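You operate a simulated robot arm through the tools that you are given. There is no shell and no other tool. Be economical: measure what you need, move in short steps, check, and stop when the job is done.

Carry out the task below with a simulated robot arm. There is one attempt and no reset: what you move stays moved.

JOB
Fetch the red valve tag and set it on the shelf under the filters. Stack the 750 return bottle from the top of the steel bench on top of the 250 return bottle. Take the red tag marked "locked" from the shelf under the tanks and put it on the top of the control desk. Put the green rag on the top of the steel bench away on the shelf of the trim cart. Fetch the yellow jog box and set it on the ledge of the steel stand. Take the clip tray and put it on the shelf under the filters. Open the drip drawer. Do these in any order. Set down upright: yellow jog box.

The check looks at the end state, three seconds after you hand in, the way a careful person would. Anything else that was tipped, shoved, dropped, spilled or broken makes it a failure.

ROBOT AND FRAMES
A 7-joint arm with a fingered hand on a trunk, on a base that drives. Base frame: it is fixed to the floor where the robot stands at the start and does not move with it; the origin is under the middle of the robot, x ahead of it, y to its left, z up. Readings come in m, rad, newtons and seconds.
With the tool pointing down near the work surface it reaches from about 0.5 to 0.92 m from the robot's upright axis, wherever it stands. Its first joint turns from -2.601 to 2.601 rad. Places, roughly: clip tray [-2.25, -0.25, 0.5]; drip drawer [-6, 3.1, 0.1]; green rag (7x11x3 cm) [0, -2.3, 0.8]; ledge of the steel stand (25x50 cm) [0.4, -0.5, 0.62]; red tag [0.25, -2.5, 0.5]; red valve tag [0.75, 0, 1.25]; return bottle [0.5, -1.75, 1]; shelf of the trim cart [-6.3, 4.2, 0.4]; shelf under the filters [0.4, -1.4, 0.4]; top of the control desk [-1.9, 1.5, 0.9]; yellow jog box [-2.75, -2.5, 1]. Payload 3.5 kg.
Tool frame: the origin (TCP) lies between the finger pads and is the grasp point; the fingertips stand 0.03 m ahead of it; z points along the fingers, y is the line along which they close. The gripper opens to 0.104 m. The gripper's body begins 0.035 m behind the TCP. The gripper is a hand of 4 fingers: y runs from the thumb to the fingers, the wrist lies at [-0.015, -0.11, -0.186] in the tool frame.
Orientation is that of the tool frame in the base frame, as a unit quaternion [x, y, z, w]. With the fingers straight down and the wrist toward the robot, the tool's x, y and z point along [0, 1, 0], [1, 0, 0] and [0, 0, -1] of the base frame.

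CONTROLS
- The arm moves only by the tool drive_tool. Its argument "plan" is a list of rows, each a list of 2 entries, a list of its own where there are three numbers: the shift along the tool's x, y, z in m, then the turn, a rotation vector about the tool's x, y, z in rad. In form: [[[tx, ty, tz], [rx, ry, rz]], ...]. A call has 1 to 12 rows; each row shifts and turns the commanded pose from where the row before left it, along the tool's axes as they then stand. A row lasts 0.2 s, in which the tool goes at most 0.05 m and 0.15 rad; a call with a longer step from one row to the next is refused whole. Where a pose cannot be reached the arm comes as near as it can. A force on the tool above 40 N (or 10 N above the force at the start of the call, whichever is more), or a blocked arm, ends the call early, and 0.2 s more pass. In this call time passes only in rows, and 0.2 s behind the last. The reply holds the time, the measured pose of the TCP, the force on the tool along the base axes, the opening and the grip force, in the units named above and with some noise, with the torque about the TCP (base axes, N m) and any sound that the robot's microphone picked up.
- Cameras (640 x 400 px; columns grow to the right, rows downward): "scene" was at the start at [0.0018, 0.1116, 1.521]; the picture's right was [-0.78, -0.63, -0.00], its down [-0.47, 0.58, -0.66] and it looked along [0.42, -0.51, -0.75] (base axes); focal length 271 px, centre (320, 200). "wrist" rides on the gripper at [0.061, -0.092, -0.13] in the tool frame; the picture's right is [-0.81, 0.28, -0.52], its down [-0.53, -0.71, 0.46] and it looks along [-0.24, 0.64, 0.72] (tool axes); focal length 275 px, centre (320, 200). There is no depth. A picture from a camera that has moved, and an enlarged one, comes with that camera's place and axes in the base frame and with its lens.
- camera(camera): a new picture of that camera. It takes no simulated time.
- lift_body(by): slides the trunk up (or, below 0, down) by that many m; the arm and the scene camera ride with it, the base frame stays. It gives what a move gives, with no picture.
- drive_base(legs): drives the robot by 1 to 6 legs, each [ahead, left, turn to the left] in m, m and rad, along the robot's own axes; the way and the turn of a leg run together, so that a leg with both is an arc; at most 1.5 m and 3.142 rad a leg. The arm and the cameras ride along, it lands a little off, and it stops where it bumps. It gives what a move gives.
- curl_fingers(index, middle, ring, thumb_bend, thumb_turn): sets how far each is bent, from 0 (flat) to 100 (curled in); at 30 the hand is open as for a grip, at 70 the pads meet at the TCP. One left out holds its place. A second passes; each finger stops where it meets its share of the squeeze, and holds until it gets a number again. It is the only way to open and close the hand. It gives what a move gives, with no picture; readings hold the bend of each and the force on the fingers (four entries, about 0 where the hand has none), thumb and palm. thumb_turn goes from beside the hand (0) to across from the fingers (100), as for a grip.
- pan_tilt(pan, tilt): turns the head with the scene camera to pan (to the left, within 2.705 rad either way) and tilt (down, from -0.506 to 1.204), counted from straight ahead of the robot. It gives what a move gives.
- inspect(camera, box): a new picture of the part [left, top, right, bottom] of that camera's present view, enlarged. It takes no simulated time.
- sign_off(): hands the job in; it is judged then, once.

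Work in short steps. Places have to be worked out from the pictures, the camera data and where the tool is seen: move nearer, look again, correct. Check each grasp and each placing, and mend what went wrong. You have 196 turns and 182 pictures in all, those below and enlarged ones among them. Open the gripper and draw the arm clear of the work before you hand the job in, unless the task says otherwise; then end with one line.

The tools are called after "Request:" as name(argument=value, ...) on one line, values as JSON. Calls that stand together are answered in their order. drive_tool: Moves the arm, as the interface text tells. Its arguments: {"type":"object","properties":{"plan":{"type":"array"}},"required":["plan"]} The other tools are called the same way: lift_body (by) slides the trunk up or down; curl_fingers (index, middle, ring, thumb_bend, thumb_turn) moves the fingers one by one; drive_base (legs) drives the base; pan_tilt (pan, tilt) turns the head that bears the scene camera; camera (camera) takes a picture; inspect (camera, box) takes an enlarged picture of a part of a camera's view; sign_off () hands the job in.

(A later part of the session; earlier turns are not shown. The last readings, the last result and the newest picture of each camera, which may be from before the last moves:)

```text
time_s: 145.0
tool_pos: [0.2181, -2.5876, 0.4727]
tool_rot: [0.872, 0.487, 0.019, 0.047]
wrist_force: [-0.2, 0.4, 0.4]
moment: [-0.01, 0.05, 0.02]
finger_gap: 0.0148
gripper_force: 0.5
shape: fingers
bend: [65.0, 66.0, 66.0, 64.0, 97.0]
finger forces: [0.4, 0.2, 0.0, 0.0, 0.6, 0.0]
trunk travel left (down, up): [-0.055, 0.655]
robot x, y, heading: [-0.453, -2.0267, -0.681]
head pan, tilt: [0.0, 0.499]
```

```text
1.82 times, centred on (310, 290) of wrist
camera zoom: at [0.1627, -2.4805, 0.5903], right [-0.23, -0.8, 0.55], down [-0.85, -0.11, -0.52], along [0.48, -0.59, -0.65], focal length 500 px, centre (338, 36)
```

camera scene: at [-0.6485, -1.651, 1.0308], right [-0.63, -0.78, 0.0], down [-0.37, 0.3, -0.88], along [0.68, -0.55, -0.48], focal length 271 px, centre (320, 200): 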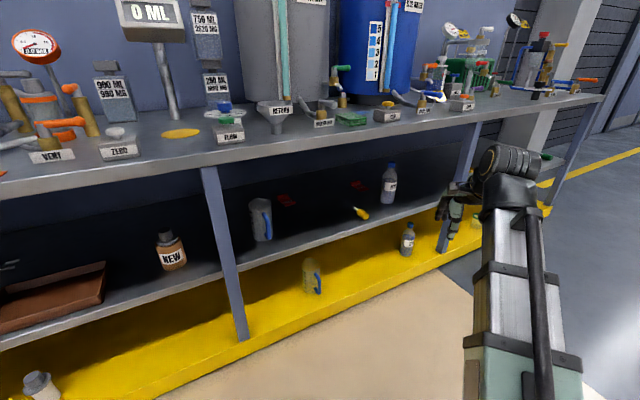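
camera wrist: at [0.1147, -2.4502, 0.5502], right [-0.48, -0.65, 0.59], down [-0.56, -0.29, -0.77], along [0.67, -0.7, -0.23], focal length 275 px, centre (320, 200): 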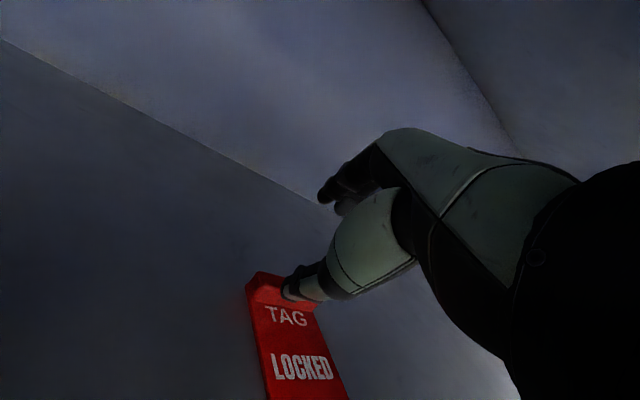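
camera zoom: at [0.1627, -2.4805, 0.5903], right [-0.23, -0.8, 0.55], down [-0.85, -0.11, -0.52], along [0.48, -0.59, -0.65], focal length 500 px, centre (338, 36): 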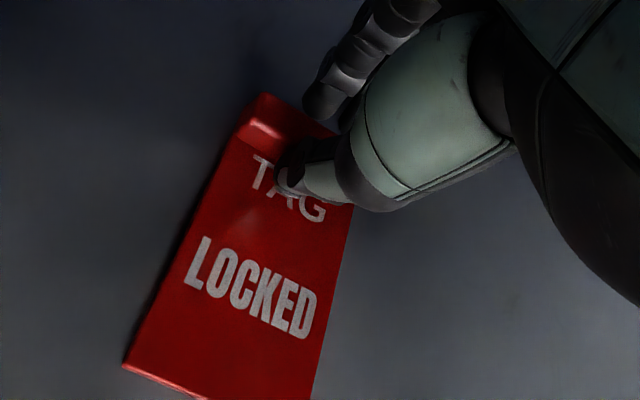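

The tag aligned to the grip. I squeeze and lift slightly.

Request:
curl_fingers(index=74, middle=74, ring=74, thumb_bend=72)

Request:
drive_tool(plan=[[[0, 0, -0.01], [0, 0, 0]], [[0, 0, -0.02], [0, 0, 0]]])

Request:
inspect(camera="wrist", box=[200, 180, 420, 400])

```text
time_s: 146.0
tool_pos: [0.2194, -2.5873, 0.4736]
tool_rot: [0.872, 0.487, 0.021, 0.048]
wrist_force: [1.2, -0.5, 5.7]
moment: [-0.03, -0.05, -0.01]
finger_gap: 0.008
gripper_force: 12.9
shape: fingers
bend: [73.0, 73.0, 74.0, 65.0, 96.0]
finger forces: [15.3, 3.6, 0.1, 0.1, 8.3, 0.0]
trunk travel left (down, up): [-0.055, 0.655]
robot x, y, heading: [-0.4569, -2.0264, -0.678]
head pan, tilt: [0.0, 0.499]
```

```text
time_s: 146.6
tool_pos: [0.2164, -2.5853, 0.5009]
tool_rot: [0.872, 0.487, 0.019, 0.048]
wrist_force: [0.2, -0.3, -0.3]
moment: [-0.01, -0.02, -0.02]
finger_gap: 0.0078
gripper_force: 9.4
shape: fingers
bend: [73.0, 73.0, 74.0, 65.0, 96.0]
finger forces: [7.5, 3.6, 0.0, 0.1, 8.4, 0.1]
trunk travel left (down, up): [-0.055, 0.655]
robot x, y, heading: [-0.4584, -2.0283, -0.681]
head pan, tilt: [0.0, 0.499]
```

```text
1.82 times, centred on (310, 290) of wrist
camera zoom: at [0.1608, -2.479, 0.6198], right [-0.23, -0.8, 0.55], down [-0.85, -0.11, -0.52], along [0.48, -0.59, -0.65], focal length 500 px, centre (338, 36)
```

zoom: 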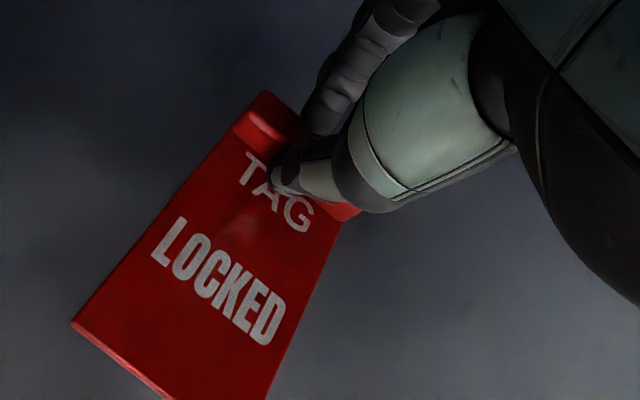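

Held. I re-tilt and rise as when entering, undo the yaw, then back straight out.

Request:
drive_tool(plan=[[[0, 0, -0.02], [-0.13, 0, 0]], [[0, 0.005, -0.02], [-0.13, 0, 0]], [[0, 0.008, -0.02], [-0.13, 0, 0]], [[0, 0.01, -0.015], [-0.1, 0, 0]], [[0, 0, 0], [0, -0.085, 0.12]]])

Request:
camera(camera="wrist")

Request:
drive_base(legs=[[-0.25, 0, 0]])

Request:
camera(camera="wrist")

Request:
camera(camera="scene")

```text
time_s: 147.8
tool_pos: [0.2171, -2.5851, 0.5819]
tool_rot: [0.866, 0.404, 0.117, 0.27]
wrist_force: [-0.2, 0.2, 0.3]
moment: [-0.02, 0.0, -0.01]
finger_gap: 0.0063
gripper_force: 5.4
shape: fingers
bend: [73.0, 74.0, 74.0, 66.0, 97.0]
finger forces: [6.4, 0.1, 0.1, 0.0, 5.7, 0.0]
trunk travel left (down, up): [-0.055, 0.655]
robot x, y, heading: [-0.4538, -2.0272, -0.683]
head pan, tilt: [0.0, 0.499]
```

```text
93 pictures are left
camera wrist: at [0.143, -2.4425, 0.6356], right [-0.57, -0.57, 0.59], down [-0.61, -0.2, -0.77], along [0.56, -0.8, -0.23], focal length 275 px, centre (320, 200)
```

wrist: 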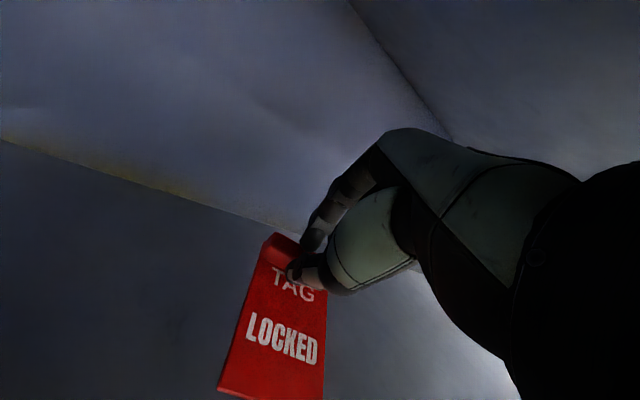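

```text
time_s: 149.6
tool_pos: [0.0197, -2.4314, 0.5827]
tool_rot: [0.867, 0.402, 0.116, 0.27]
wrist_force: [-0.4, -0.7, 0.2]
moment: [-0.02, -0.04, -0.01]
finger_gap: 0.0064
gripper_force: 6.2
shape: fingers
bend: [73.0, 74.0, 74.0, 66.0, 97.0]
finger forces: [6.4, 0.1, 0.1, 0.1, 5.7, 0.0]
trunk travel left (down, up): [-0.055, 0.655]
robot x, y, heading: [-0.6542, -1.8695, -0.691]
head pan, tilt: [0.0, 0.499]
```

```text
92 pictures are left
camera wrist: at [-0.0537, -2.2877, 0.6355], right [-0.57, -0.57, 0.6], down [-0.61, -0.2, -0.77], along [0.55, -0.8, -0.23], focal length 275 px, centre (320, 200)
```

wrist: 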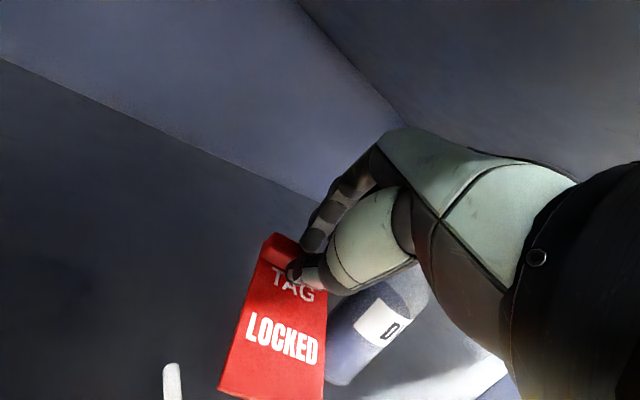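

```text
91 pictures are left
camera scene: at [-0.5092, -1.7635, 1.0308], right [-0.63, -0.77, 0.0], down [-0.37, 0.3, -0.88], along [0.68, -0.56, -0.48], focal length 271 px, centre (320, 200)
```

scene: 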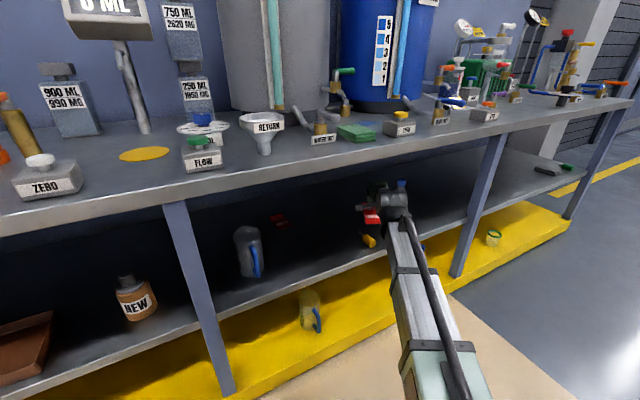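

Only the index is loaded; I squeeze harder, then continue backing out.

Request:
curl_fingers(index=84, middle=84, ring=84, thumb_bend=78)

Request:
drive_base(legs=[[-0.45, 0, 0]])

Request:
camera(camera="wrist")

```text
time_s: 150.6
tool_pos: [0.0213, -2.4308, 0.5812]
tool_rot: [0.867, 0.403, 0.116, 0.269]
wrist_force: [0.4, -0.2, -0.1]
moment: [0.06, -0.02, 0.03]
finger_gap: 0.0051
gripper_force: 10.5
shape: fingers
bend: [73.0, 84.0, 84.0, 71.0, 97.0]
finger forces: [11.2, 0.0, 0.0, 0.0, 10.1, 0.1]
trunk travel left (down, up): [-0.055, 0.655]
robot x, y, heading: [-0.6506, -1.8688, -0.689]
head pan, tilt: [0.0, 0.499]
```

```text
time_s: 153.3
tool_pos: [-0.3204, -2.15, 0.582]
tool_rot: [0.867, 0.403, 0.116, 0.269]
wrist_force: [0.0, -0.3, -0.2]
moment: [-0.01, -0.01, 0.0]
finger_gap: 0.0046
gripper_force: 10.9
shape: fingers
bend: [73.0, 84.0, 84.0, 71.0, 97.0]
finger forces: [11.2, 0.0, 0.0, 0.1, 10.1, 0.0]
trunk travel left (down, up): [-0.055, 0.655]
robot x, y, heading: [-0.9938, -1.5853, -0.688]
head pan, tilt: [0.0, 0.499]
```

```text
90 pictures are left
camera wrist: at [-0.3947, -2.0073, 0.6355], right [-0.57, -0.57, 0.6], down [-0.61, -0.2, -0.77], along [0.56, -0.8, -0.23], focal length 275 px, centre (320, 200)
```

wrist: 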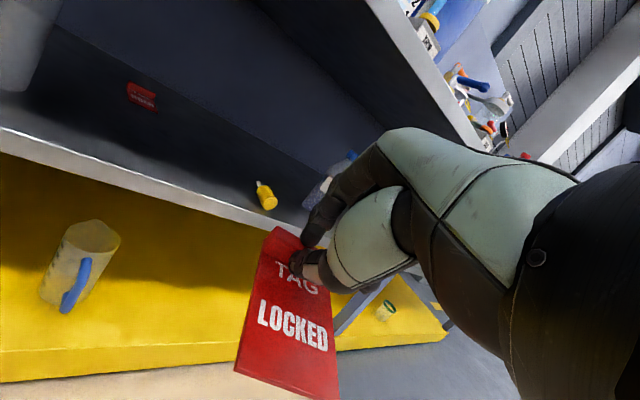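

Tag is out safely. I level the tool, retract it, raise the trunk and turn to view the desk region.

Request:
drive_tool(plan=[[[0, 0, 0], [0.14, 0, 0]], [[0, -0.03, 0], [0.14, 0, 0]], [[0, -0.04, 0], [0.14, 0, 0]], [[0, -0.04, 0], [0.14, 0, 0]], [[0, -0.04, -0.02], [0, 0, 0]], [[0, -0.03, -0.03], [0, 0, 0]], [[0, 0, -0.04], [0, 0, 0]], [[0, 0, -0.04], [0, 0, 0]]])

Request:
lift_body(by=0.4)

Request:
drive_base(legs=[[0, 0, 3.1], [0.9, 0, 0]])

Request:
pan_tilt(pan=-0.5, tilt=0.35)

Request:
camera(camera="scene")

```text
time_s: 155.1
tool_pos: [-0.4565, -2.0334, 0.6764]
tool_rot: [0.908, 0.419, 0.001, 0.019]
wrist_force: [0.4, -0.3, -0.8]
moment: [0.0, 0.01, 0.0]
finger_gap: 0.0047
gripper_force: 10.7
shape: fingers
bend: [73.0, 84.0, 84.0, 71.0, 97.0]
finger forces: [11.8, 0.0, 0.1, 0.1, 10.1, 0.0]
trunk travel left (down, up): [-0.055, 0.655]
robot x, y, heading: [-0.9925, -1.5899, -0.687]
head pan, tilt: [0.0, 0.499]
```

```text
time_s: 158.9
tool_pos: [-0.4557, -2.0337, 1.0754]
tool_rot: [0.908, 0.419, 0.0, 0.02]
wrist_force: [0.5, 0.4, -0.7]
moment: [0.01, 0.0, -0.02]
finger_gap: 0.0048
gripper_force: 11.0
shape: fingers
bend: [73.0, 84.0, 84.0, 71.0, 97.0]
finger forces: [11.8, 0.1, 0.0, 0.0, 10.0, 0.0]
trunk travel left (down, up): [-0.455, 0.255]
robot x, y, heading: [-0.9909, -1.5862, -0.683]
head pan, tilt: [0.0, 0.499]
```

```text
time_s: 171.1
tool_pos: [-2.2768, -0.6012, 1.0755]
tool_rot: [-0.435, 0.9, 0.02, -0.001]
wrist_force: [-0.5, -0.5, -1.5]
moment: [0.02, 0.0, 0.01]
finger_gap: 0.0036
gripper_force: 9.9
shape: fingers
bend: [73.0, 84.0, 84.0, 72.0, 97.0]
finger forces: [11.4, 0.1, 0.1, 0.0, 9.2, 0.1]
trunk travel left (down, up): [-0.455, 0.255]
robot x, y, heading: [-1.7226, -1.0241, 2.497]
head pan, tilt: [0.0, 0.499]
```

```text
time_s: 172.1
tool_pos: [-2.2756, -0.6001, 1.0759]
tool_rot: [-0.436, 0.9, 0.019, -0.001]
wrist_force: [-0.1, -0.9, -0.1]
moment: [-0.02, 0.02, 0.0]
finger_gap: 0.0038
gripper_force: 10.4
shape: fingers
bend: [73.0, 84.0, 84.0, 72.0, 97.0]
finger forces: [11.5, 0.0, 0.0, 0.1, 9.3, 0.0]
trunk travel left (down, up): [-0.455, 0.255]
robot x, y, heading: [-1.7229, -1.0234, 2.492]
head pan, tilt: [-0.499, 0.351]
```

```text
89 pictures are left
camera scene: at [-1.8319, -1.1003, 1.4445], right [0.91, 0.41, 0.0], down [0.14, -0.31, -0.94], along [-0.39, 0.86, -0.34], focal length 271 px, centre (320, 200)
```

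scene: 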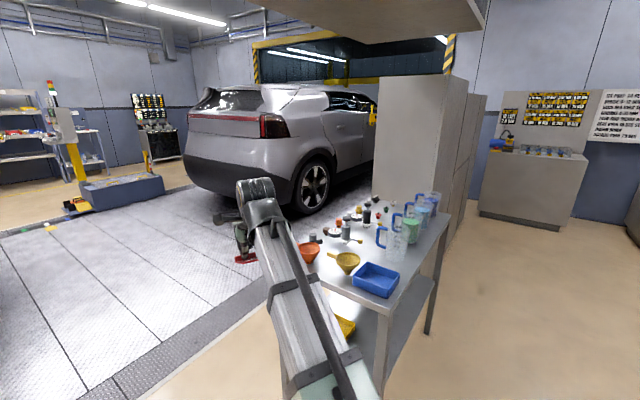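

I drive around the table's west side to see the desk's front.

Request:
drive_base(legs=[[1.2, 0.37, 0], [0, 0, -1.0]])

Request:
pan_tilt(pan=-0.5, tilt=0.4)

Request:
camera(camera="scene")

Request:
camera(camera="wrist")

```text
time_s: 180.9
tool_pos: [-2.8377, 0.0967, 1.0751]
tool_rot: [0.053, 0.998, 0.017, 0.008]
wrist_force: [0.6, -0.1, -0.1]
moment: [0.01, -0.01, -0.01]
finger_gap: 0.0031
gripper_force: 9.5
shape: fingers
bend: [73.0, 84.0, 84.0, 72.0, 97.0]
finger forces: [11.3, 0.0, 0.1, 0.0, 9.0, 0.0]
trunk travel left (down, up): [-0.455, 0.255]
robot x, y, heading: [-2.9, -0.5977, 1.485]
head pan, tilt: [-0.499, 0.351]
```

```text
time_s: 181.6
tool_pos: [-2.8376, 0.0966, 1.076]
tool_rot: [0.053, 0.998, 0.017, 0.008]
wrist_force: [0.0, -0.3, -0.2]
moment: [-0.01, -0.02, -0.02]
finger_gap: 0.0032
gripper_force: 10.3
shape: fingers
bend: [73.0, 84.0, 84.0, 72.0, 97.0]
finger forces: [11.3, 0.0, 0.1, 0.0, 8.9, 0.0]
trunk travel left (down, up): [-0.455, 0.255]
robot x, y, heading: [-2.9022, -0.5952, 1.483]
head pan, tilt: [-0.499, 0.4]
```

```text
88 pictures are left
camera scene: at [-3.0266, -0.5474, 1.44], right [0.83, -0.55, 0.0], down [-0.21, -0.32, -0.92], along [0.51, 0.77, -0.39], focal length 271 px, centre (320, 200)
```

scene: 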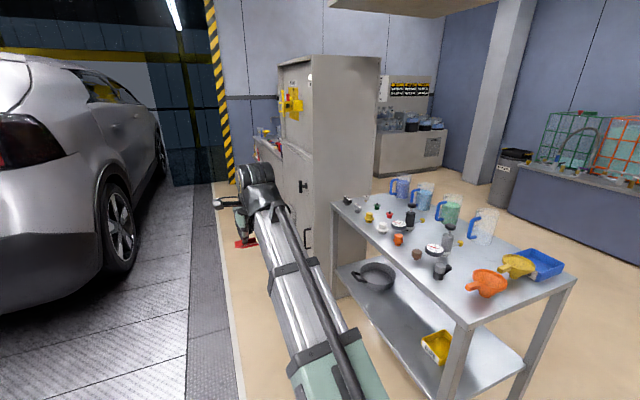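

```text
87 pictures are left
camera wrist: at [-2.9112, 0.0055, 1.2002], right [0.82, 0.17, 0.54], down [0.46, -0.75, -0.47], along [0.32, 0.64, -0.7], focal length 275 px, centre (320, 200)
```

wrist: 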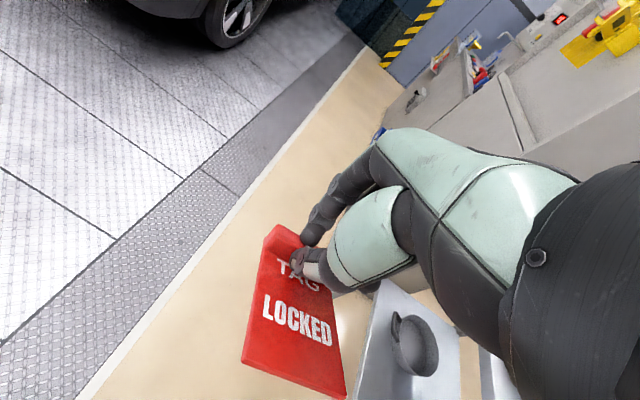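

Desk lies beyond the tall cabinet. I drive ahead and look right at its top.

Request:
drive_base(legs=[[1.2, 0, 0]])

Request:
pan_tilt(pan=-1.0, tilt=0.5)

Request:
camera(camera="scene")

```text
time_s: 187.5
tool_pos: [-2.7597, 1.2683, 1.0762]
tool_rot: [0.044, 0.999, 0.016, 0.009]
wrist_force: [0.1, 0.2, -0.2]
moment: [-0.01, 0.03, -0.03]
finger_gap: 0.0032
gripper_force: 10.4
shape: fingers
bend: [73.0, 84.0, 84.0, 72.0, 97.0]
finger forces: [11.4, 0.0, 0.1, 0.0, 9.0, 0.1]
trunk travel left (down, up): [-0.455, 0.255]
robot x, y, heading: [-2.8121, 0.5791, 1.497]
head pan, tilt: [-0.499, 0.4]
```

```text
time_s: 188.5
tool_pos: [-2.759, 1.2695, 1.0759]
tool_rot: [0.044, 0.999, 0.018, 0.008]
wrist_force: [-0.1, -0.4, 0.1]
moment: [0.0, 0.0, 0.0]
finger_gap: 0.0033
gripper_force: 10.4
shape: fingers
bend: [73.0, 84.0, 84.0, 72.0, 97.0]
finger forces: [11.3, 0.0, 0.1, 0.0, 9.1, 0.0]
trunk travel left (down, up): [-0.455, 0.255]
robot x, y, heading: [-2.8102, 0.5791, 1.498]
head pan, tilt: [-1.0, 0.499]
```

```text
86 pictures are left
camera scene: at [-2.9066, 0.5879, 1.4308], right [0.48, -0.88, 0.0], down [-0.42, -0.23, -0.88], along [0.77, 0.42, -0.48], focal length 271 px, centre (320, 200)
```

scene: 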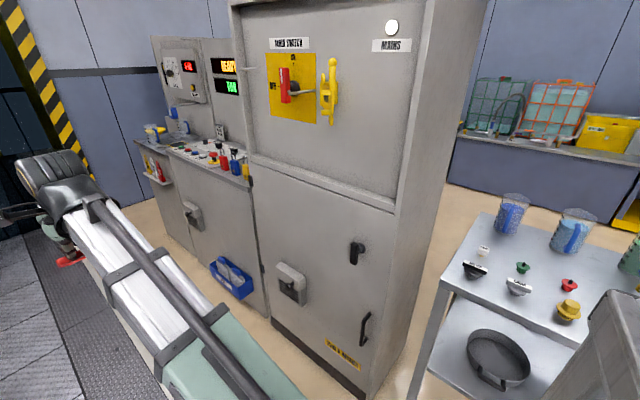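

I zoom in on the desk top.

Request:
inspect(camera="scene", box=[128, 100, 288, 200])

```text
4.00 times, centred on (208, 150) of scene
camera zoom: at [-2.9066, 0.5879, 1.4308], right [0.48, -0.88, 0.0], down [-0.42, -0.23, -0.88], along [0.77, 0.42, -0.48], focal length 1084 px, centre (768, 400)
```

zoom: 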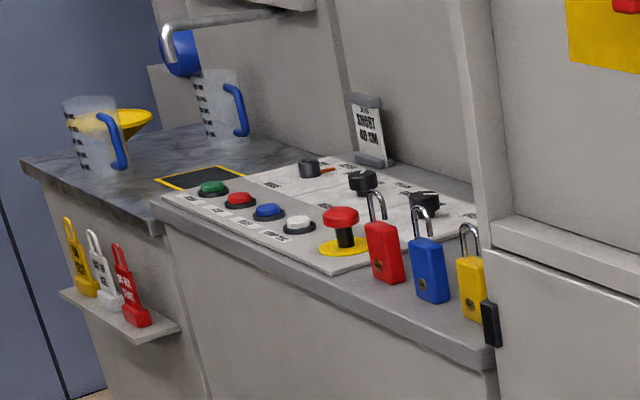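

The button desk spans y≈1.36–2.12 with front edge x≈−2.05. I raise the trunk, drive alongside and turn to face it.

Request:
lift_body(by=0.2)

Request:
drive_base(legs=[[1.05, 0, 0], [0, 0, -1.65]])

Request:
pan_tilt(pan=0, tilt=0.8)

Request:
camera(camera="scene")

Request:
camera(camera="wrist")

```text
time_s: 190.6
tool_pos: [-2.7588, 1.2685, 1.2765]
tool_rot: [0.044, 0.999, 0.017, 0.009]
wrist_force: [0.2, 0.3, 1.0]
moment: [0.01, 0.0, 0.06]
finger_gap: 0.0033
gripper_force: 9.9
shape: fingers
bend: [73.0, 84.0, 84.0, 72.0, 97.0]
finger forces: [11.3, 0.0, 0.1, 0.0, 9.0, 0.1]
trunk travel left (down, up): [-0.655, 0.055]
robot x, y, heading: [-2.8129, 0.5748, 1.501]
head pan, tilt: [-1.0, 0.499]
```

```text
time_s: 200.0
tool_pos: [-2.0443, 1.5073, 1.2757]
tool_rot: [0.765, 0.643, 0.005, 0.018]
wrist_force: [0.2, -0.7, 0.4]
moment: [-0.02, -0.01, 0.02]
finger_gap: 0.0033
gripper_force: 10.0
shape: fingers
bend: [73.0, 84.0, 84.0, 72.0, 97.0]
finger forces: [11.1, 0.1, 0.0, 0.1, 8.5, 0.1]
trunk travel left (down, up): [-0.655, 0.055]
robot x, y, heading: [-2.7329, 1.6183, -0.153]
head pan, tilt: [-1.0, 0.499]
```

```text
time_s: 201.3
tool_pos: [-2.0451, 1.5082, 1.2756]
tool_rot: [0.765, 0.643, 0.006, 0.018]
wrist_force: [-0.3, 0.0, -0.1]
moment: [0.02, 0.0, 0.01]
finger_gap: 0.0031
gripper_force: 10.2
shape: fingers
bend: [73.0, 84.0, 84.0, 72.0, 97.0]
finger forces: [11.2, 0.0, 0.0, 0.1, 8.6, 0.1]
trunk travel left (down, up): [-0.655, 0.055]
robot x, y, heading: [-2.7327, 1.6208, -0.164]
head pan, tilt: [0.0, 0.799]
```

```text
84 pictures are left
camera scene: at [-2.6724, 1.7837, 1.6049], right [-0.15, -0.99, 0.0], down [-0.71, 0.11, -0.7], along [0.69, -0.11, -0.72], focal length 271 px, centre (320, 200)
```

scene: 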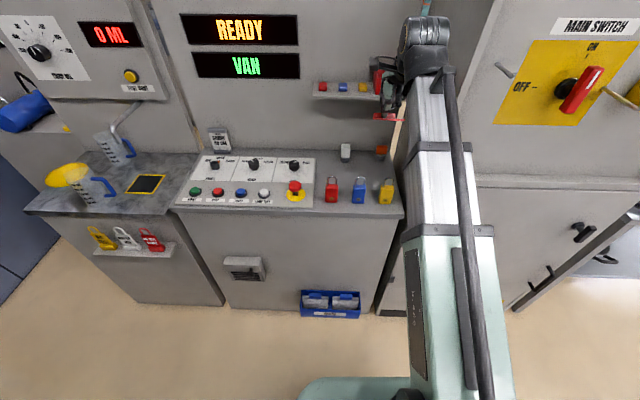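

```text
83 pictures are left
camera wrist: at [-2.1292, 1.5851, 1.4002], right [0.11, -0.83, 0.54], down [-0.78, -0.41, -0.47], along [0.62, -0.37, -0.7], focal length 275 px, centre (320, 200)
```

wrist: 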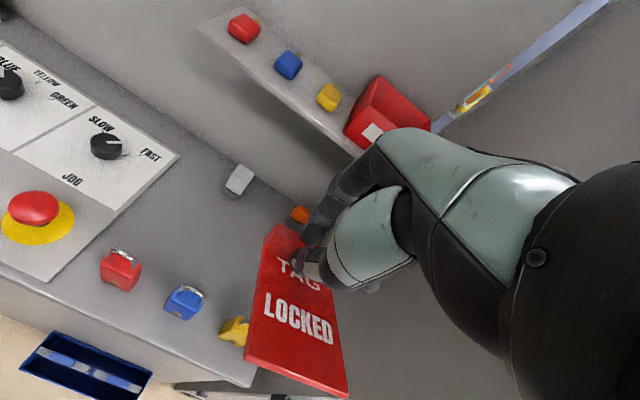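

Free spot on the desk behind the padlocks at about (−1.86, 1.455), desk z≈0.89. I move 0.1 m closer, position, and lower.

Request:
drive_base(legs=[[0.1, 0, 0]])

Request:
drive_tool(plan=[[[-0.01, 0.045, 0], [0.038, 0, 0]], [[-0.009, 0.045, 0], [0, 0, 0]], [[0, 0, 0.05], [0, 0, 0]], [[0, 0, 0.05], [0, 0, 0]], [[0, 0, 0.05], [0, 0, 0]], [[0, 0, 0.05], [0, 0, 0]], [[0, 0, 0.05], [0, 0, 0]], [[0, 0, 0.04], [0, 0, 0]]])

Request:
camera(camera="wrist")

Request:
inspect(camera="scene", box=[280, 110, 440, 210])

```text
time_s: 202.4
tool_pos: [-1.9454, 1.4923, 1.2748]
tool_rot: [0.766, 0.642, 0.005, 0.019]
wrist_force: [-0.1, 0.5, -0.9]
moment: [-0.02, 0.01, 0.03]
finger_gap: 0.003
gripper_force: 9.8
shape: fingers
bend: [73.0, 84.0, 84.0, 72.0, 97.0]
finger forces: [11.1, 0.0, 0.0, 0.0, 8.6, 0.0]
trunk travel left (down, up): [-0.655, 0.055]
robot x, y, heading: [-2.6319, 1.5978, -0.153]
head pan, tilt: [0.0, 0.799]
```

```text
time_s: 203.4
tool_pos: [-1.8675, 1.4572, 1.1958]
tool_rot: [0.766, 0.643, 0.002, 0.013]
wrist_force: [-24.6, 4.0, 28.0]
moment: [-0.11, -0.91, 0.13]
finger_gap: 0.0038
gripper_force: 34.7
shape: fingers
bend: [73.0, 84.0, 84.0, 68.0, 97.0]
finger forces: [42.2, 11.4, 0.0, 0.0, 15.2, 0.0]
trunk travel left (down, up): [-0.655, 0.055]
robot x, y, heading: [-2.6353, 1.6035, -0.152]
head pan, tilt: [0.0, 0.799]
stopped in row 5: the force on the tool passed its limit at 89 N (the readings are from after the stop); the commanded pose is now the measured one
```

```text
82 pictures are left
camera wrist: at [-1.9503, 1.5344, 1.322], right [0.12, -0.84, 0.53], down [-0.79, -0.41, -0.46], along [0.61, -0.36, -0.71], focal length 275 px, centre (320, 200)
```

wrist: 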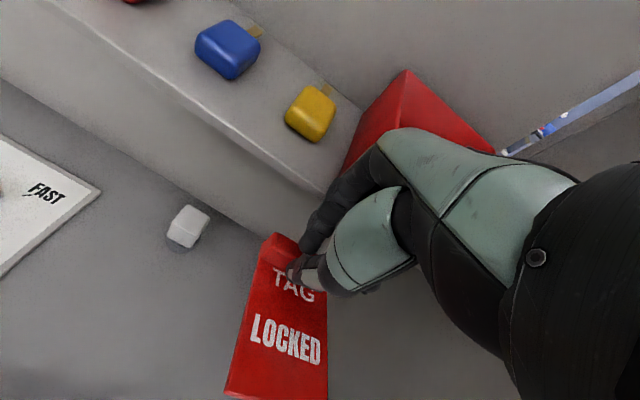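

```text
4.00 times, centred on (360, 160) of scene
camera zoom: at [-2.5821, 1.7699, 1.6056], right [-0.15, -0.99, 0.0], down [-0.7, 0.11, -0.7], along [0.69, -0.11, -0.71], focal length 1084 px, centre (160, 360)
```

zoom: 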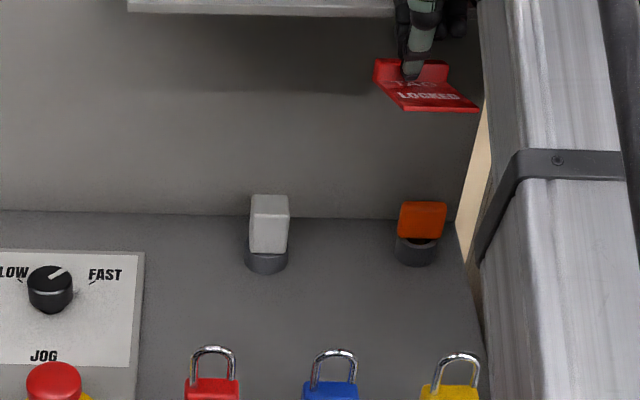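

The fingers hit a small ledge overhanging the desk back. I back off toward the robot and up.

Request:
drive_tool(plan=[[[0, -0.01, -0.02], [0, 0, 0]], [[0, -0.03, -0.03], [0, 0, 0]], [[0, -0.04, -0.03], [0, 0, 0]]])

Request:
camera(camera="wrist")

Request:
camera(camera="scene")

```text
time_s: 204.2
tool_pos: [-1.9418, 1.4696, 1.2697]
tool_rot: [0.765, 0.644, 0.0, 0.01]
wrist_force: [-0.2, 0.8, -0.7]
moment: [0.03, -0.06, 0.0]
finger_gap: 0.0026
gripper_force: 10.3
shape: fingers
bend: [73.0, 84.0, 84.0, 72.0, 97.0]
finger forces: [12.2, 0.0, 0.0, 0.0, 8.9, 0.1]
trunk travel left (down, up): [-0.655, 0.055]
robot x, y, heading: [-2.6339, 1.6031, -0.152]
head pan, tilt: [0.0, 0.799]
```

```text
80 pictures are left
camera wrist: at [-2.0233, 1.5475, 1.3957], right [0.12, -0.84, 0.53], down [-0.79, -0.41, -0.46], along [0.6, -0.36, -0.71], focal length 275 px, centre (320, 200)
```

wrist: 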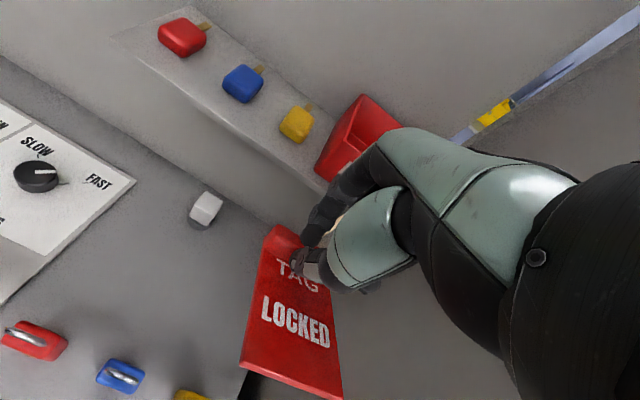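

```text
79 pictures are left
camera scene: at [-2.5755, 1.7687, 1.6048], right [-0.15, -0.99, 0.0], down [-0.71, 0.11, -0.7], along [0.69, -0.11, -0.72], focal length 271 px, centre (320, 200)
```

scene: 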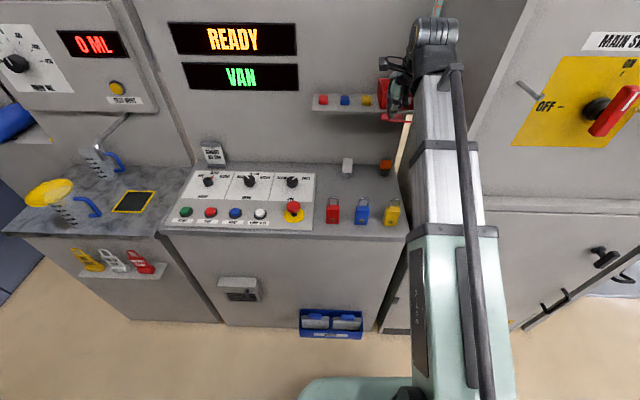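

Nothing on the ledge appears displaced. I'll set the tag down sideways instead: shift left and rotate the hand about vertical by ~1.3 rad up here.

Request:
drive_tool(plan=[[[0.04, 0, 0], [0, 0, 0.1]], [[0.02, 0, 0], [0, 0, 0.15]], [[0, 0, 0], [0, 0, 0.15]], [[0, 0, 0], [0, 0, 0.15]], [[0, 0, 0], [0, 0, 0.15]], [[0, 0, 0], [0, 0, 0.15]], [[0, 0, 0], [0, 0, 0.15]], [[0, 0, 0], [0, 0, 0.15]], [[0, 0, 0], [0, 0, 0.15]]])

Request:
camera(camera="wrist")

Request:
camera(camera="scene")

```text
time_s: 206.2
tool_pos: [-1.9277, 1.5297, 1.2665]
tool_rot: [0.999, 0.049, 0.007, 0.009]
wrist_force: [0.4, -0.4, -0.4]
moment: [0.03, 0.02, 0.01]
finger_gap: 0.0026
gripper_force: 10.7
shape: fingers
bend: [73.0, 84.0, 84.0, 72.0, 97.0]
finger forces: [12.2, 0.0, 0.1, 0.0, 9.0, 0.0]
trunk travel left (down, up): [-0.655, 0.055]
robot x, y, heading: [-2.6322, 1.6032, -0.155]
head pan, tilt: [0.0, 0.799]
```

```text
78 pictures are left
camera wrist: at [-1.8768, 1.6282, 1.3955], right [-0.79, -0.34, 0.51], down [-0.59, 0.65, -0.47], along [-0.17, -0.68, -0.72], focal length 275 px, centre (320, 200)
```

wrist: 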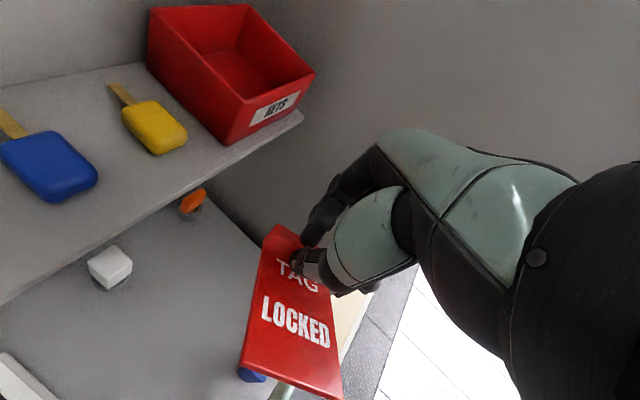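

```text
77 pictures are left
camera scene: at [-2.5744, 1.7686, 1.6049], right [-0.15, -0.99, 0.0], down [-0.71, 0.11, -0.7], along [0.69, -0.11, -0.72], focal length 271 px, centre (320, 200)
```

scene: 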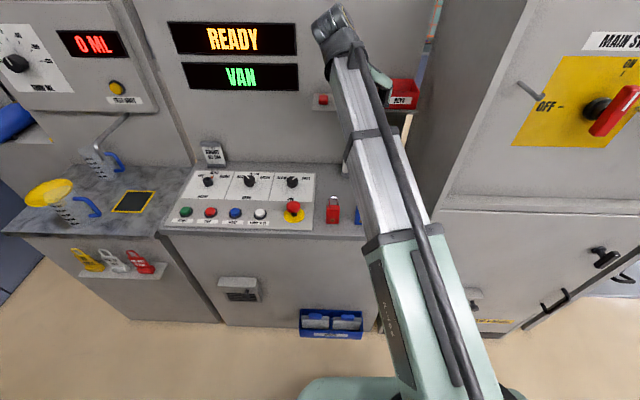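

Rotation worked. Ledge edge is at x≈−1.84, z≈1.2; at TCP x=−1.93 the hand should clear it. I shift right 3 cm and lower in stages.

Request:
drive_tool(plan=[[[0, 0.03, 0], [0, 0, 0]], [[0, 0, 0.04], [0, 0, 0]], [[0, 0, 0.04], [0, 0, 0]], [[0, 0, 0.04], [0, 0, 0]], [[0, 0, 0.04], [0, 0, 0]]])

Request:
camera(camera="wrist")

Request:
inspect(camera="scene", box=[260, 70, 460, 220])

```text
time_s: 207.4
tool_pos: [-1.9215, 1.4972, 1.1103]
tool_rot: [0.999, 0.048, 0.005, 0.008]
wrist_force: [-0.1, 0.1, -0.2]
moment: [0.01, 0.0, 0.03]
finger_gap: 0.003
gripper_force: 10.7
shape: fingers
bend: [73.0, 84.0, 84.0, 72.0, 97.0]
finger forces: [12.0, 0.0, 0.0, 0.1, 9.1, 0.0]
trunk travel left (down, up): [-0.655, 0.055]
robot x, y, heading: [-2.6305, 1.5988, -0.156]
head pan, tilt: [0.0, 0.799]
```

```text
76 pictures are left
camera wrist: at [-1.8714, 1.5954, 1.2379], right [-0.79, -0.34, 0.51], down [-0.59, 0.65, -0.47], along [-0.17, -0.68, -0.72], focal length 275 px, centre (320, 200)
```

wrist: 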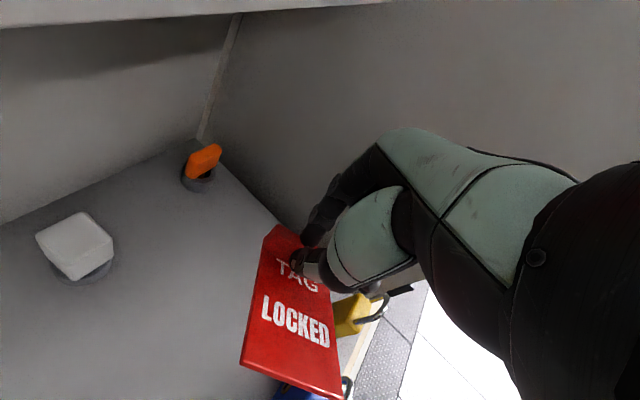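

```text
2.67 times, centred on (360, 145) of scene
camera zoom: at [-2.5744, 1.7686, 1.6049], right [-0.15, -0.99, 0.0], down [-0.71, 0.11, -0.7], along [0.69, -0.11, -0.72], focal length 723 px, centre (213, 347)
```

zoom: 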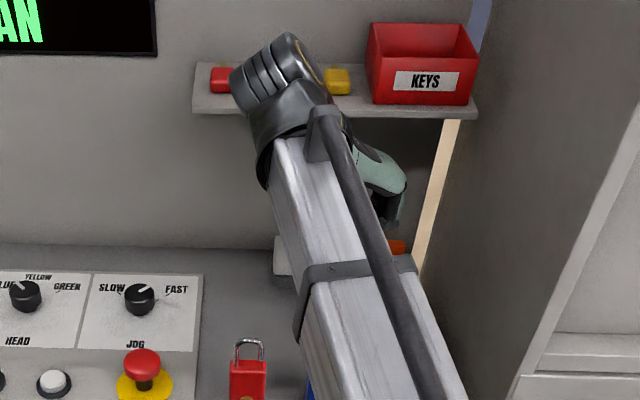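

Clear. I keep lowering.

Request:
drive_tool(plan=[[[0, 0, 0.04], [0, 0, 0]], [[0, 0, 0.04], [0, 0, 0]], [[0, 0, 0.03], [0, 0, 0]]])

Request:
camera(camera="wrist")

Request:
drive_tool(plan=[[[0, 0, 0.015], [0, 0, 0]], [[0, 0, 0.01], [0, 0, 0]], [[0, 0, 0.006], [0, 0, 0]]])

Request:
camera(camera="wrist")

```text
time_s: 208.2
tool_pos: [-1.9203, 1.4938, 0.9995]
tool_rot: [0.999, 0.049, 0.006, 0.008]
wrist_force: [0.4, -0.6, 0.1]
moment: [-0.04, 0.03, 0.01]
finger_gap: 0.0027
gripper_force: 10.5
shape: fingers
bend: [73.0, 84.0, 84.0, 72.0, 97.0]
finger forces: [12.0, 0.1, 0.1, 0.1, 9.1, 0.1]
trunk travel left (down, up): [-0.655, 0.055]
robot x, y, heading: [-2.633, 1.6024, -0.154]
head pan, tilt: [0.0, 0.799]
```

```text
74 pictures are left
camera wrist: at [-1.8702, 1.592, 1.1268], right [-0.79, -0.34, 0.51], down [-0.59, 0.65, -0.47], along [-0.17, -0.68, -0.72], focal length 275 px, centre (320, 200)
```

wrist: 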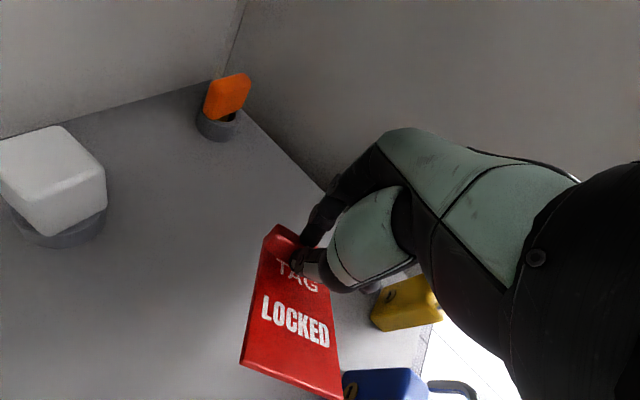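

```text
time_s: 209.0
tool_pos: [-1.9203, 1.4954, 0.967]
tool_rot: [0.999, 0.049, 0.006, 0.008]
wrist_force: [-0.6, 0.3, 0.7]
moment: [-0.02, 0.0, 0.0]
finger_gap: 0.003
gripper_force: 10.5
shape: fingers
bend: [73.0, 84.0, 84.0, 72.0, 97.0]
finger forces: [12.0, 0.0, 0.1, 0.1, 9.1, 0.0]
trunk travel left (down, up): [-0.655, 0.055]
robot x, y, heading: [-2.6337, 1.6039, -0.155]
head pan, tilt: [0.0, 0.799]
```

```text
73 pictures are left
camera wrist: at [-1.8709, 1.5935, 1.0953], right [-0.79, -0.34, 0.51], down [-0.59, 0.65, -0.47], along [-0.17, -0.68, -0.72], focal length 275 px, centre (320, 200)
```

wrist: 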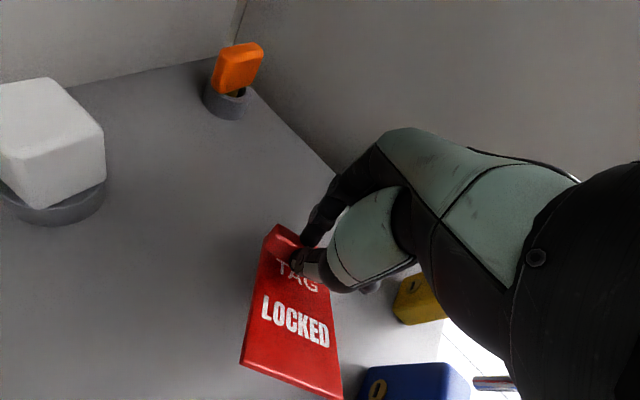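

The plate corner is close to the blue padlock; I shift 1.2 cm toward the wall and lower to contact.

Request:
drive_tool(plan=[[[0.012, 0, 0], [0, 0, 0]], [[0, 0, 0.008], [0, 0, 0]], [[0, 0, 0.006], [0, 0, 0]], [[0, 0, 0.005], [0, 0, 0]]])

Request:
camera(camera="wrist")

```text
time_s: 210.0
tool_pos: [-1.9093, 1.4965, 0.9496]
tool_rot: [0.999, 0.048, 0.007, 0.008]
wrist_force: [-0.2, -0.1, 0.5]
moment: [0.01, 0.0, -0.02]
finger_gap: 0.0027
gripper_force: 11.3
shape: fingers
bend: [73.0, 84.0, 84.0, 72.0, 97.0]
finger forces: [12.0, 0.1, 0.1, 0.1, 9.2, 0.0]
trunk travel left (down, up): [-0.655, 0.055]
robot x, y, heading: [-2.6341, 1.6034, -0.154]
head pan, tilt: [0.0, 0.799]
```

```text
72 pictures are left
camera wrist: at [-1.8591, 1.5942, 1.077], right [-0.79, -0.34, 0.51], down [-0.59, 0.65, -0.47], along [-0.17, -0.68, -0.72], focal length 275 px, centre (320, 200)
```

wrist: 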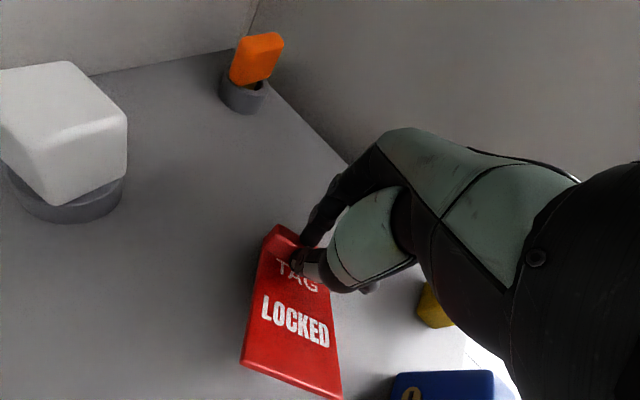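

Not in contact yet; I lower further in small steps.

Request:
drive_tool(plan=[[[0, 0, 0.004], [0, 0, 0]], [[0, 0, 0.004], [0, 0, 0]], [[0, 0, 0.004], [0, 0, 0]]])

Request:
drive_tool(plan=[[[0, 0, 0.004], [0, 0, 0]]])

```text
time_s: 210.8
tool_pos: [-1.9093, 1.4943, 0.9449]
tool_rot: [0.999, 0.049, 0.01, 0.012]
wrist_force: [-1.3, -0.4, 24.4]
moment: [-0.11, -0.14, 0.01]
finger_gap: 0.0
gripper_force: 17.6
shape: fingers
bend: [74.0, 84.0, 84.0, 74.0, 97.0]
finger forces: [17.3, 0.1, 0.1, 0.1, 17.2, 0.0]
trunk travel left (down, up): [-0.655, 0.055]
robot x, y, heading: [-2.6374, 1.6039, -0.154]
head pan, tilt: [0.0, 0.799]
stopped in row 3: the force on the tool passed its limit at 45 N (the readings are from after the stop); the commanded pose is now the measured one
```

```text
time_s: 211.2
tool_pos: [-1.9095, 1.4938, 0.9447]
tool_rot: [0.999, 0.049, 0.012, 0.014]
wrist_force: [-2.3, 0.7, 24.3]
moment: [0.0, -0.05, -0.03]
finger_gap: 0.0002
gripper_force: 17.3
shape: fingers
bend: [74.0, 84.0, 84.0, 74.0, 98.0]
finger forces: [15.2, 0.1, 0.0, 0.0, 19.3, 0.0]
trunk travel left (down, up): [-0.655, 0.055]
robot x, y, heading: [-2.6334, 1.6045, -0.156]
head pan, tilt: [0.0, 0.799]
stopped in row 1: the force on the tool passed its limit at 45 N (the readings are from after the stop); the commanded pose is now the measured one
```

Firm contact with the desk. I raise 4 mm and release.

Request:
drive_tool(plan=[[[0, 0, -0.004], [0, 0, 0]]])

Request:
curl_fingers(index=60, middle=55, ring=55, thumb_bend=56)

Request:
curl_fingers(index=40, middle=40, ring=40, thumb_bend=35)

Request:
camera(camera="wrist")

```text
time_s: 211.6
tool_pos: [-1.9067, 1.4937, 0.9452]
tool_rot: [0.999, 0.049, 0.011, 0.012]
wrist_force: [-2.6, -0.5, 8.5]
moment: [-0.02, -0.02, -0.01]
finger_gap: 0.0
gripper_force: 9.5
shape: fingers
bend: [74.0, 84.0, 84.0, 74.0, 98.0]
finger forces: [8.6, 0.0, 0.0, 0.0, 10.5, 0.0]
trunk travel left (down, up): [-0.655, 0.055]
robot x, y, heading: [-2.6338, 1.6037, -0.162]
head pan, tilt: [0.0, 0.799]
```

```text
time_s: 212.6
tool_pos: [-1.9065, 1.4929, 0.9448]
tool_rot: [0.999, 0.049, 0.01, 0.014]
wrist_force: [0.3, -0.2, -0.5]
moment: [-0.01, -0.03, 0.05]
finger_gap: 0.031
gripper_force: 0.0
shape: fingers
bend: [60.0, 55.0, 55.0, 56.0, 98.0]
finger forces: [0.0, 0.0, 0.1, 0.0, 0.0, 0.0]
trunk travel left (down, up): [-0.655, 0.055]
robot x, y, heading: [-2.6333, 1.6068, -0.153]
head pan, tilt: [0.0, 0.799]
```

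```text
time_s: 213.6
tool_pos: [-1.907, 1.4933, 0.9452]
tool_rot: [0.999, 0.05, 0.011, 0.014]
wrist_force: [-0.3, -0.2, 0.3]
moment: [-0.01, 0.02, 0.0]
finger_gap: 0.0838
gripper_force: 0.1
shape: fingers
bend: [40.0, 40.0, 40.0, 35.0, 98.0]
finger forces: [0.0, 0.0, 0.0, 0.0, 0.1, 0.0]
trunk travel left (down, up): [-0.655, 0.055]
robot x, y, heading: [-2.6357, 1.6027, -0.153]
head pan, tilt: [0.0, 0.799]
```

```text
71 pictures are left
camera wrist: at [-1.8581, 1.5929, 1.0722], right [-0.79, -0.34, 0.51], down [-0.59, 0.65, -0.48], along [-0.16, -0.68, -0.71], focal length 275 px, centre (320, 200)
```

wrist: 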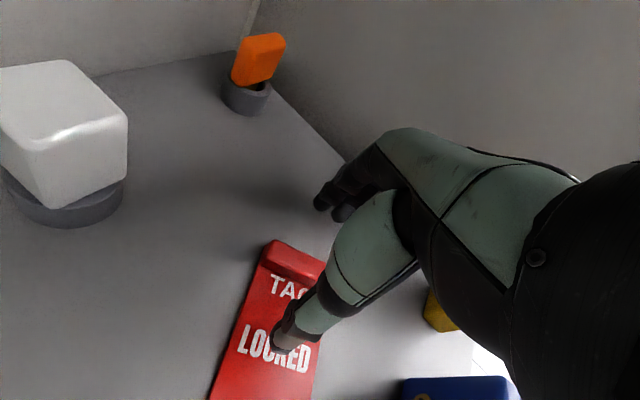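

Tag is flat on the desk top. I go back a little, up, rotate the hand back, and retract.

Request:
drive_tool(plan=[[[-0.015, 0, -0.03], [0, 0, 0]], [[0, 0, -0.045], [0, 0, 0]], [[0, 0, -0.045], [0, 0, 0]], [[0, 0, -0.045], [0, 0, 0]], [[0, 0, -0.045], [0, 0, 0]], [[0, 0, -0.045], [0, 0, 0]], [[0, 0, -0.045], [0, 0, 0]], [[0, 0, -0.03], [0, 0, 0]]])

Request:
drive_tool(plan=[[[-0.03, 0, 0], [0, 0, -0.15]], [[-0.03, -0.01, 0], [0, 0, -0.15]], [[-0.03, -0.01, 0], [0, 0, -0.15]], [[0, -0.02, 0], [0, 0, -0.15]], [[0, -0.02, 0], [0, 0, -0.15]], [[0, 0, 0], [0, 0, -0.15]], [[0, 0, 0], [0, 0, -0.15]], [[0, 0, 0], [0, 0, -0.15]], [[0, 0, 0], [0, 0, -0.1]]])

Request:
camera(camera="scene")

```text
time_s: 215.4
tool_pos: [-1.9293, 1.5027, 1.2757]
tool_rot: [0.999, 0.049, 0.01, 0.014]
wrist_force: [0.6, -0.1, 0.3]
moment: [-0.02, 0.02, -0.03]
finger_gap: 0.084
gripper_force: 0.1
shape: fingers
bend: [40.0, 40.0, 40.0, 35.0, 98.0]
finger forces: [0.1, 0.0, 0.0, 0.1, 0.1, 0.0]
trunk travel left (down, up): [-0.655, 0.055]
robot x, y, heading: [-2.6339, 1.5978, -0.152]
head pan, tilt: [0.0, 0.799]
```

```text
time_s: 217.4
tool_pos: [-2.0449, 1.5302, 1.2705]
tool_rot: [0.764, 0.645, 0.0, 0.018]
wrist_force: [-0.3, -0.2, 0.1]
moment: [0.01, -0.02, -0.01]
finger_gap: 0.0841
gripper_force: 0.0
shape: fingers
bend: [40.0, 40.0, 40.0, 35.0, 98.0]
finger forces: [0.1, 0.0, 0.1, 0.0, 0.0, 0.0]
trunk travel left (down, up): [-0.655, 0.055]
robot x, y, heading: [-2.6382, 1.6035, -0.157]
head pan, tilt: [0.0, 0.799]
```

```text
70 pictures are left
camera scene: at [-2.5746, 1.7684, 1.6049], right [-0.15, -0.99, 0.0], down [-0.71, 0.11, -0.7], along [0.69, -0.11, -0.72], focal length 271 px, centre (320, 200)
```

scene: 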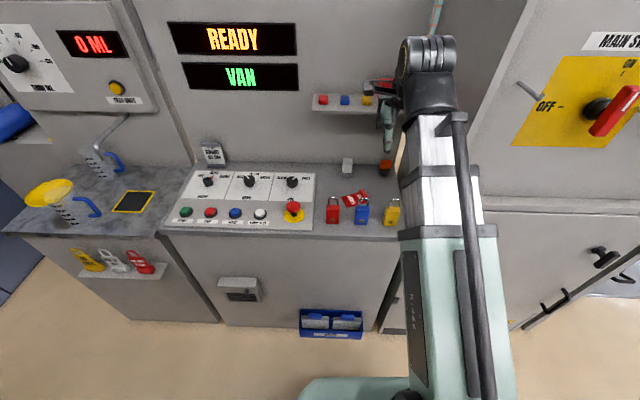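

Tag placed. Next the clip tray: I back up, turn south, drive down the aisle, and turn to face the table.

Request:
drive_base(legs=[[-0.15, 0, 0], [0, 0, -1.57], [1.5, 0, 0], [0.25, 0, 0], [0, 0, 1.54]])

Request:
pan_tilt(pan=0, tilt=0.6)

Request:
lift_body(by=-0.3)

Request:
camera(camera="scene")

```text
time_s: 234.8
tool_pos: [-2.436, -0.2165, 1.271]
tool_rot: [0.775, 0.632, 0.0, 0.016]
wrist_force: [0.1, 0.5, 0.2]
moment: [-0.02, -0.02, -0.03]
finger_gap: 0.0841
gripper_force: 0.1
shape: fingers
bend: [40.0, 40.0, 40.0, 35.0, 98.0]
finger forces: [0.1, 0.1, 0.1, 0.1, 0.0, 0.0]
trunk travel left (down, up): [-0.655, 0.055]
robot x, y, heading: [-3.0231, -0.127, -0.183]
head pan, tilt: [0.0, 0.799]
```

```text
time_s: 235.6
tool_pos: [-2.437, -0.2182, 1.2712]
tool_rot: [0.775, 0.632, 0.0, 0.016]
wrist_force: [0.0, -0.4, 0.0]
moment: [0.03, 0.02, 0.03]
finger_gap: 0.0836
gripper_force: 0.1
shape: fingers
bend: [40.0, 40.0, 40.0, 35.0, 98.0]
finger forces: [0.1, 0.0, 0.0, 0.0, 0.0, 0.1]
trunk travel left (down, up): [-0.655, 0.055]
robot x, y, heading: [-3.023, -0.1275, -0.184]
head pan, tilt: [0.0, 0.6]
```

```text
time_s: 238.6
tool_pos: [-2.4369, -0.2175, 0.9721]
tool_rot: [0.775, 0.632, 0.0, 0.017]
wrist_force: [0.1, 0.3, -0.1]
moment: [0.02, 0.0, 0.0]
finger_gap: 0.0838
gripper_force: 0.1
shape: fingers
bend: [40.0, 40.0, 40.0, 35.0, 98.0]
finger forces: [0.1, 0.0, 0.1, 0.1, 0.0, 0.1]
trunk travel left (down, up): [-0.355, 0.355]
robot x, y, heading: [-3.0226, -0.1216, -0.187]
head pan, tilt: [0.0, 0.6]
```

```text
69 pictures are left
camera scene: at [-2.9516, 0.0348, 1.3218], right [-0.18, -0.98, 0.0], down [-0.56, 0.1, -0.83], along [0.81, -0.15, -0.56], focal length 271 px, centre (320, 200)
```

scene: 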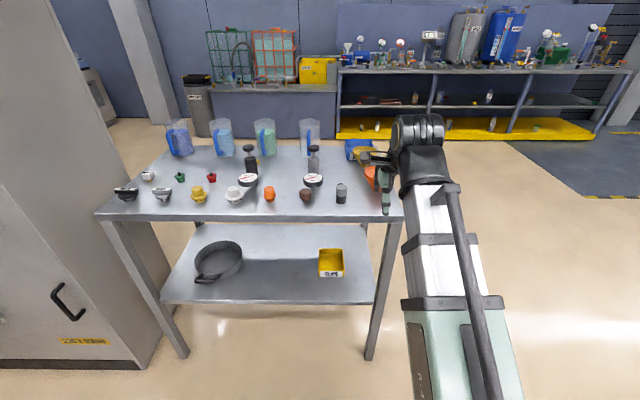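

The yellow CLIPS tray is on the lower shelf. I zoom in.

Request:
inspect(camera="scene", box=[296, 235, 376, 285])

```text
8.00 times, centred on (336, 260) of scene
camera zoom: at [-2.9516, 0.0348, 1.3218], right [-0.18, -0.98, 0.0], down [-0.56, 0.1, -0.83], along [0.81, -0.15, -0.56], focal length 2169 px, centre (192, -280)
```

zoom: 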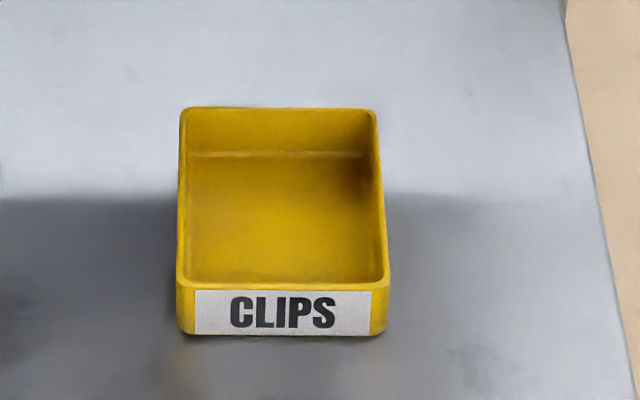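

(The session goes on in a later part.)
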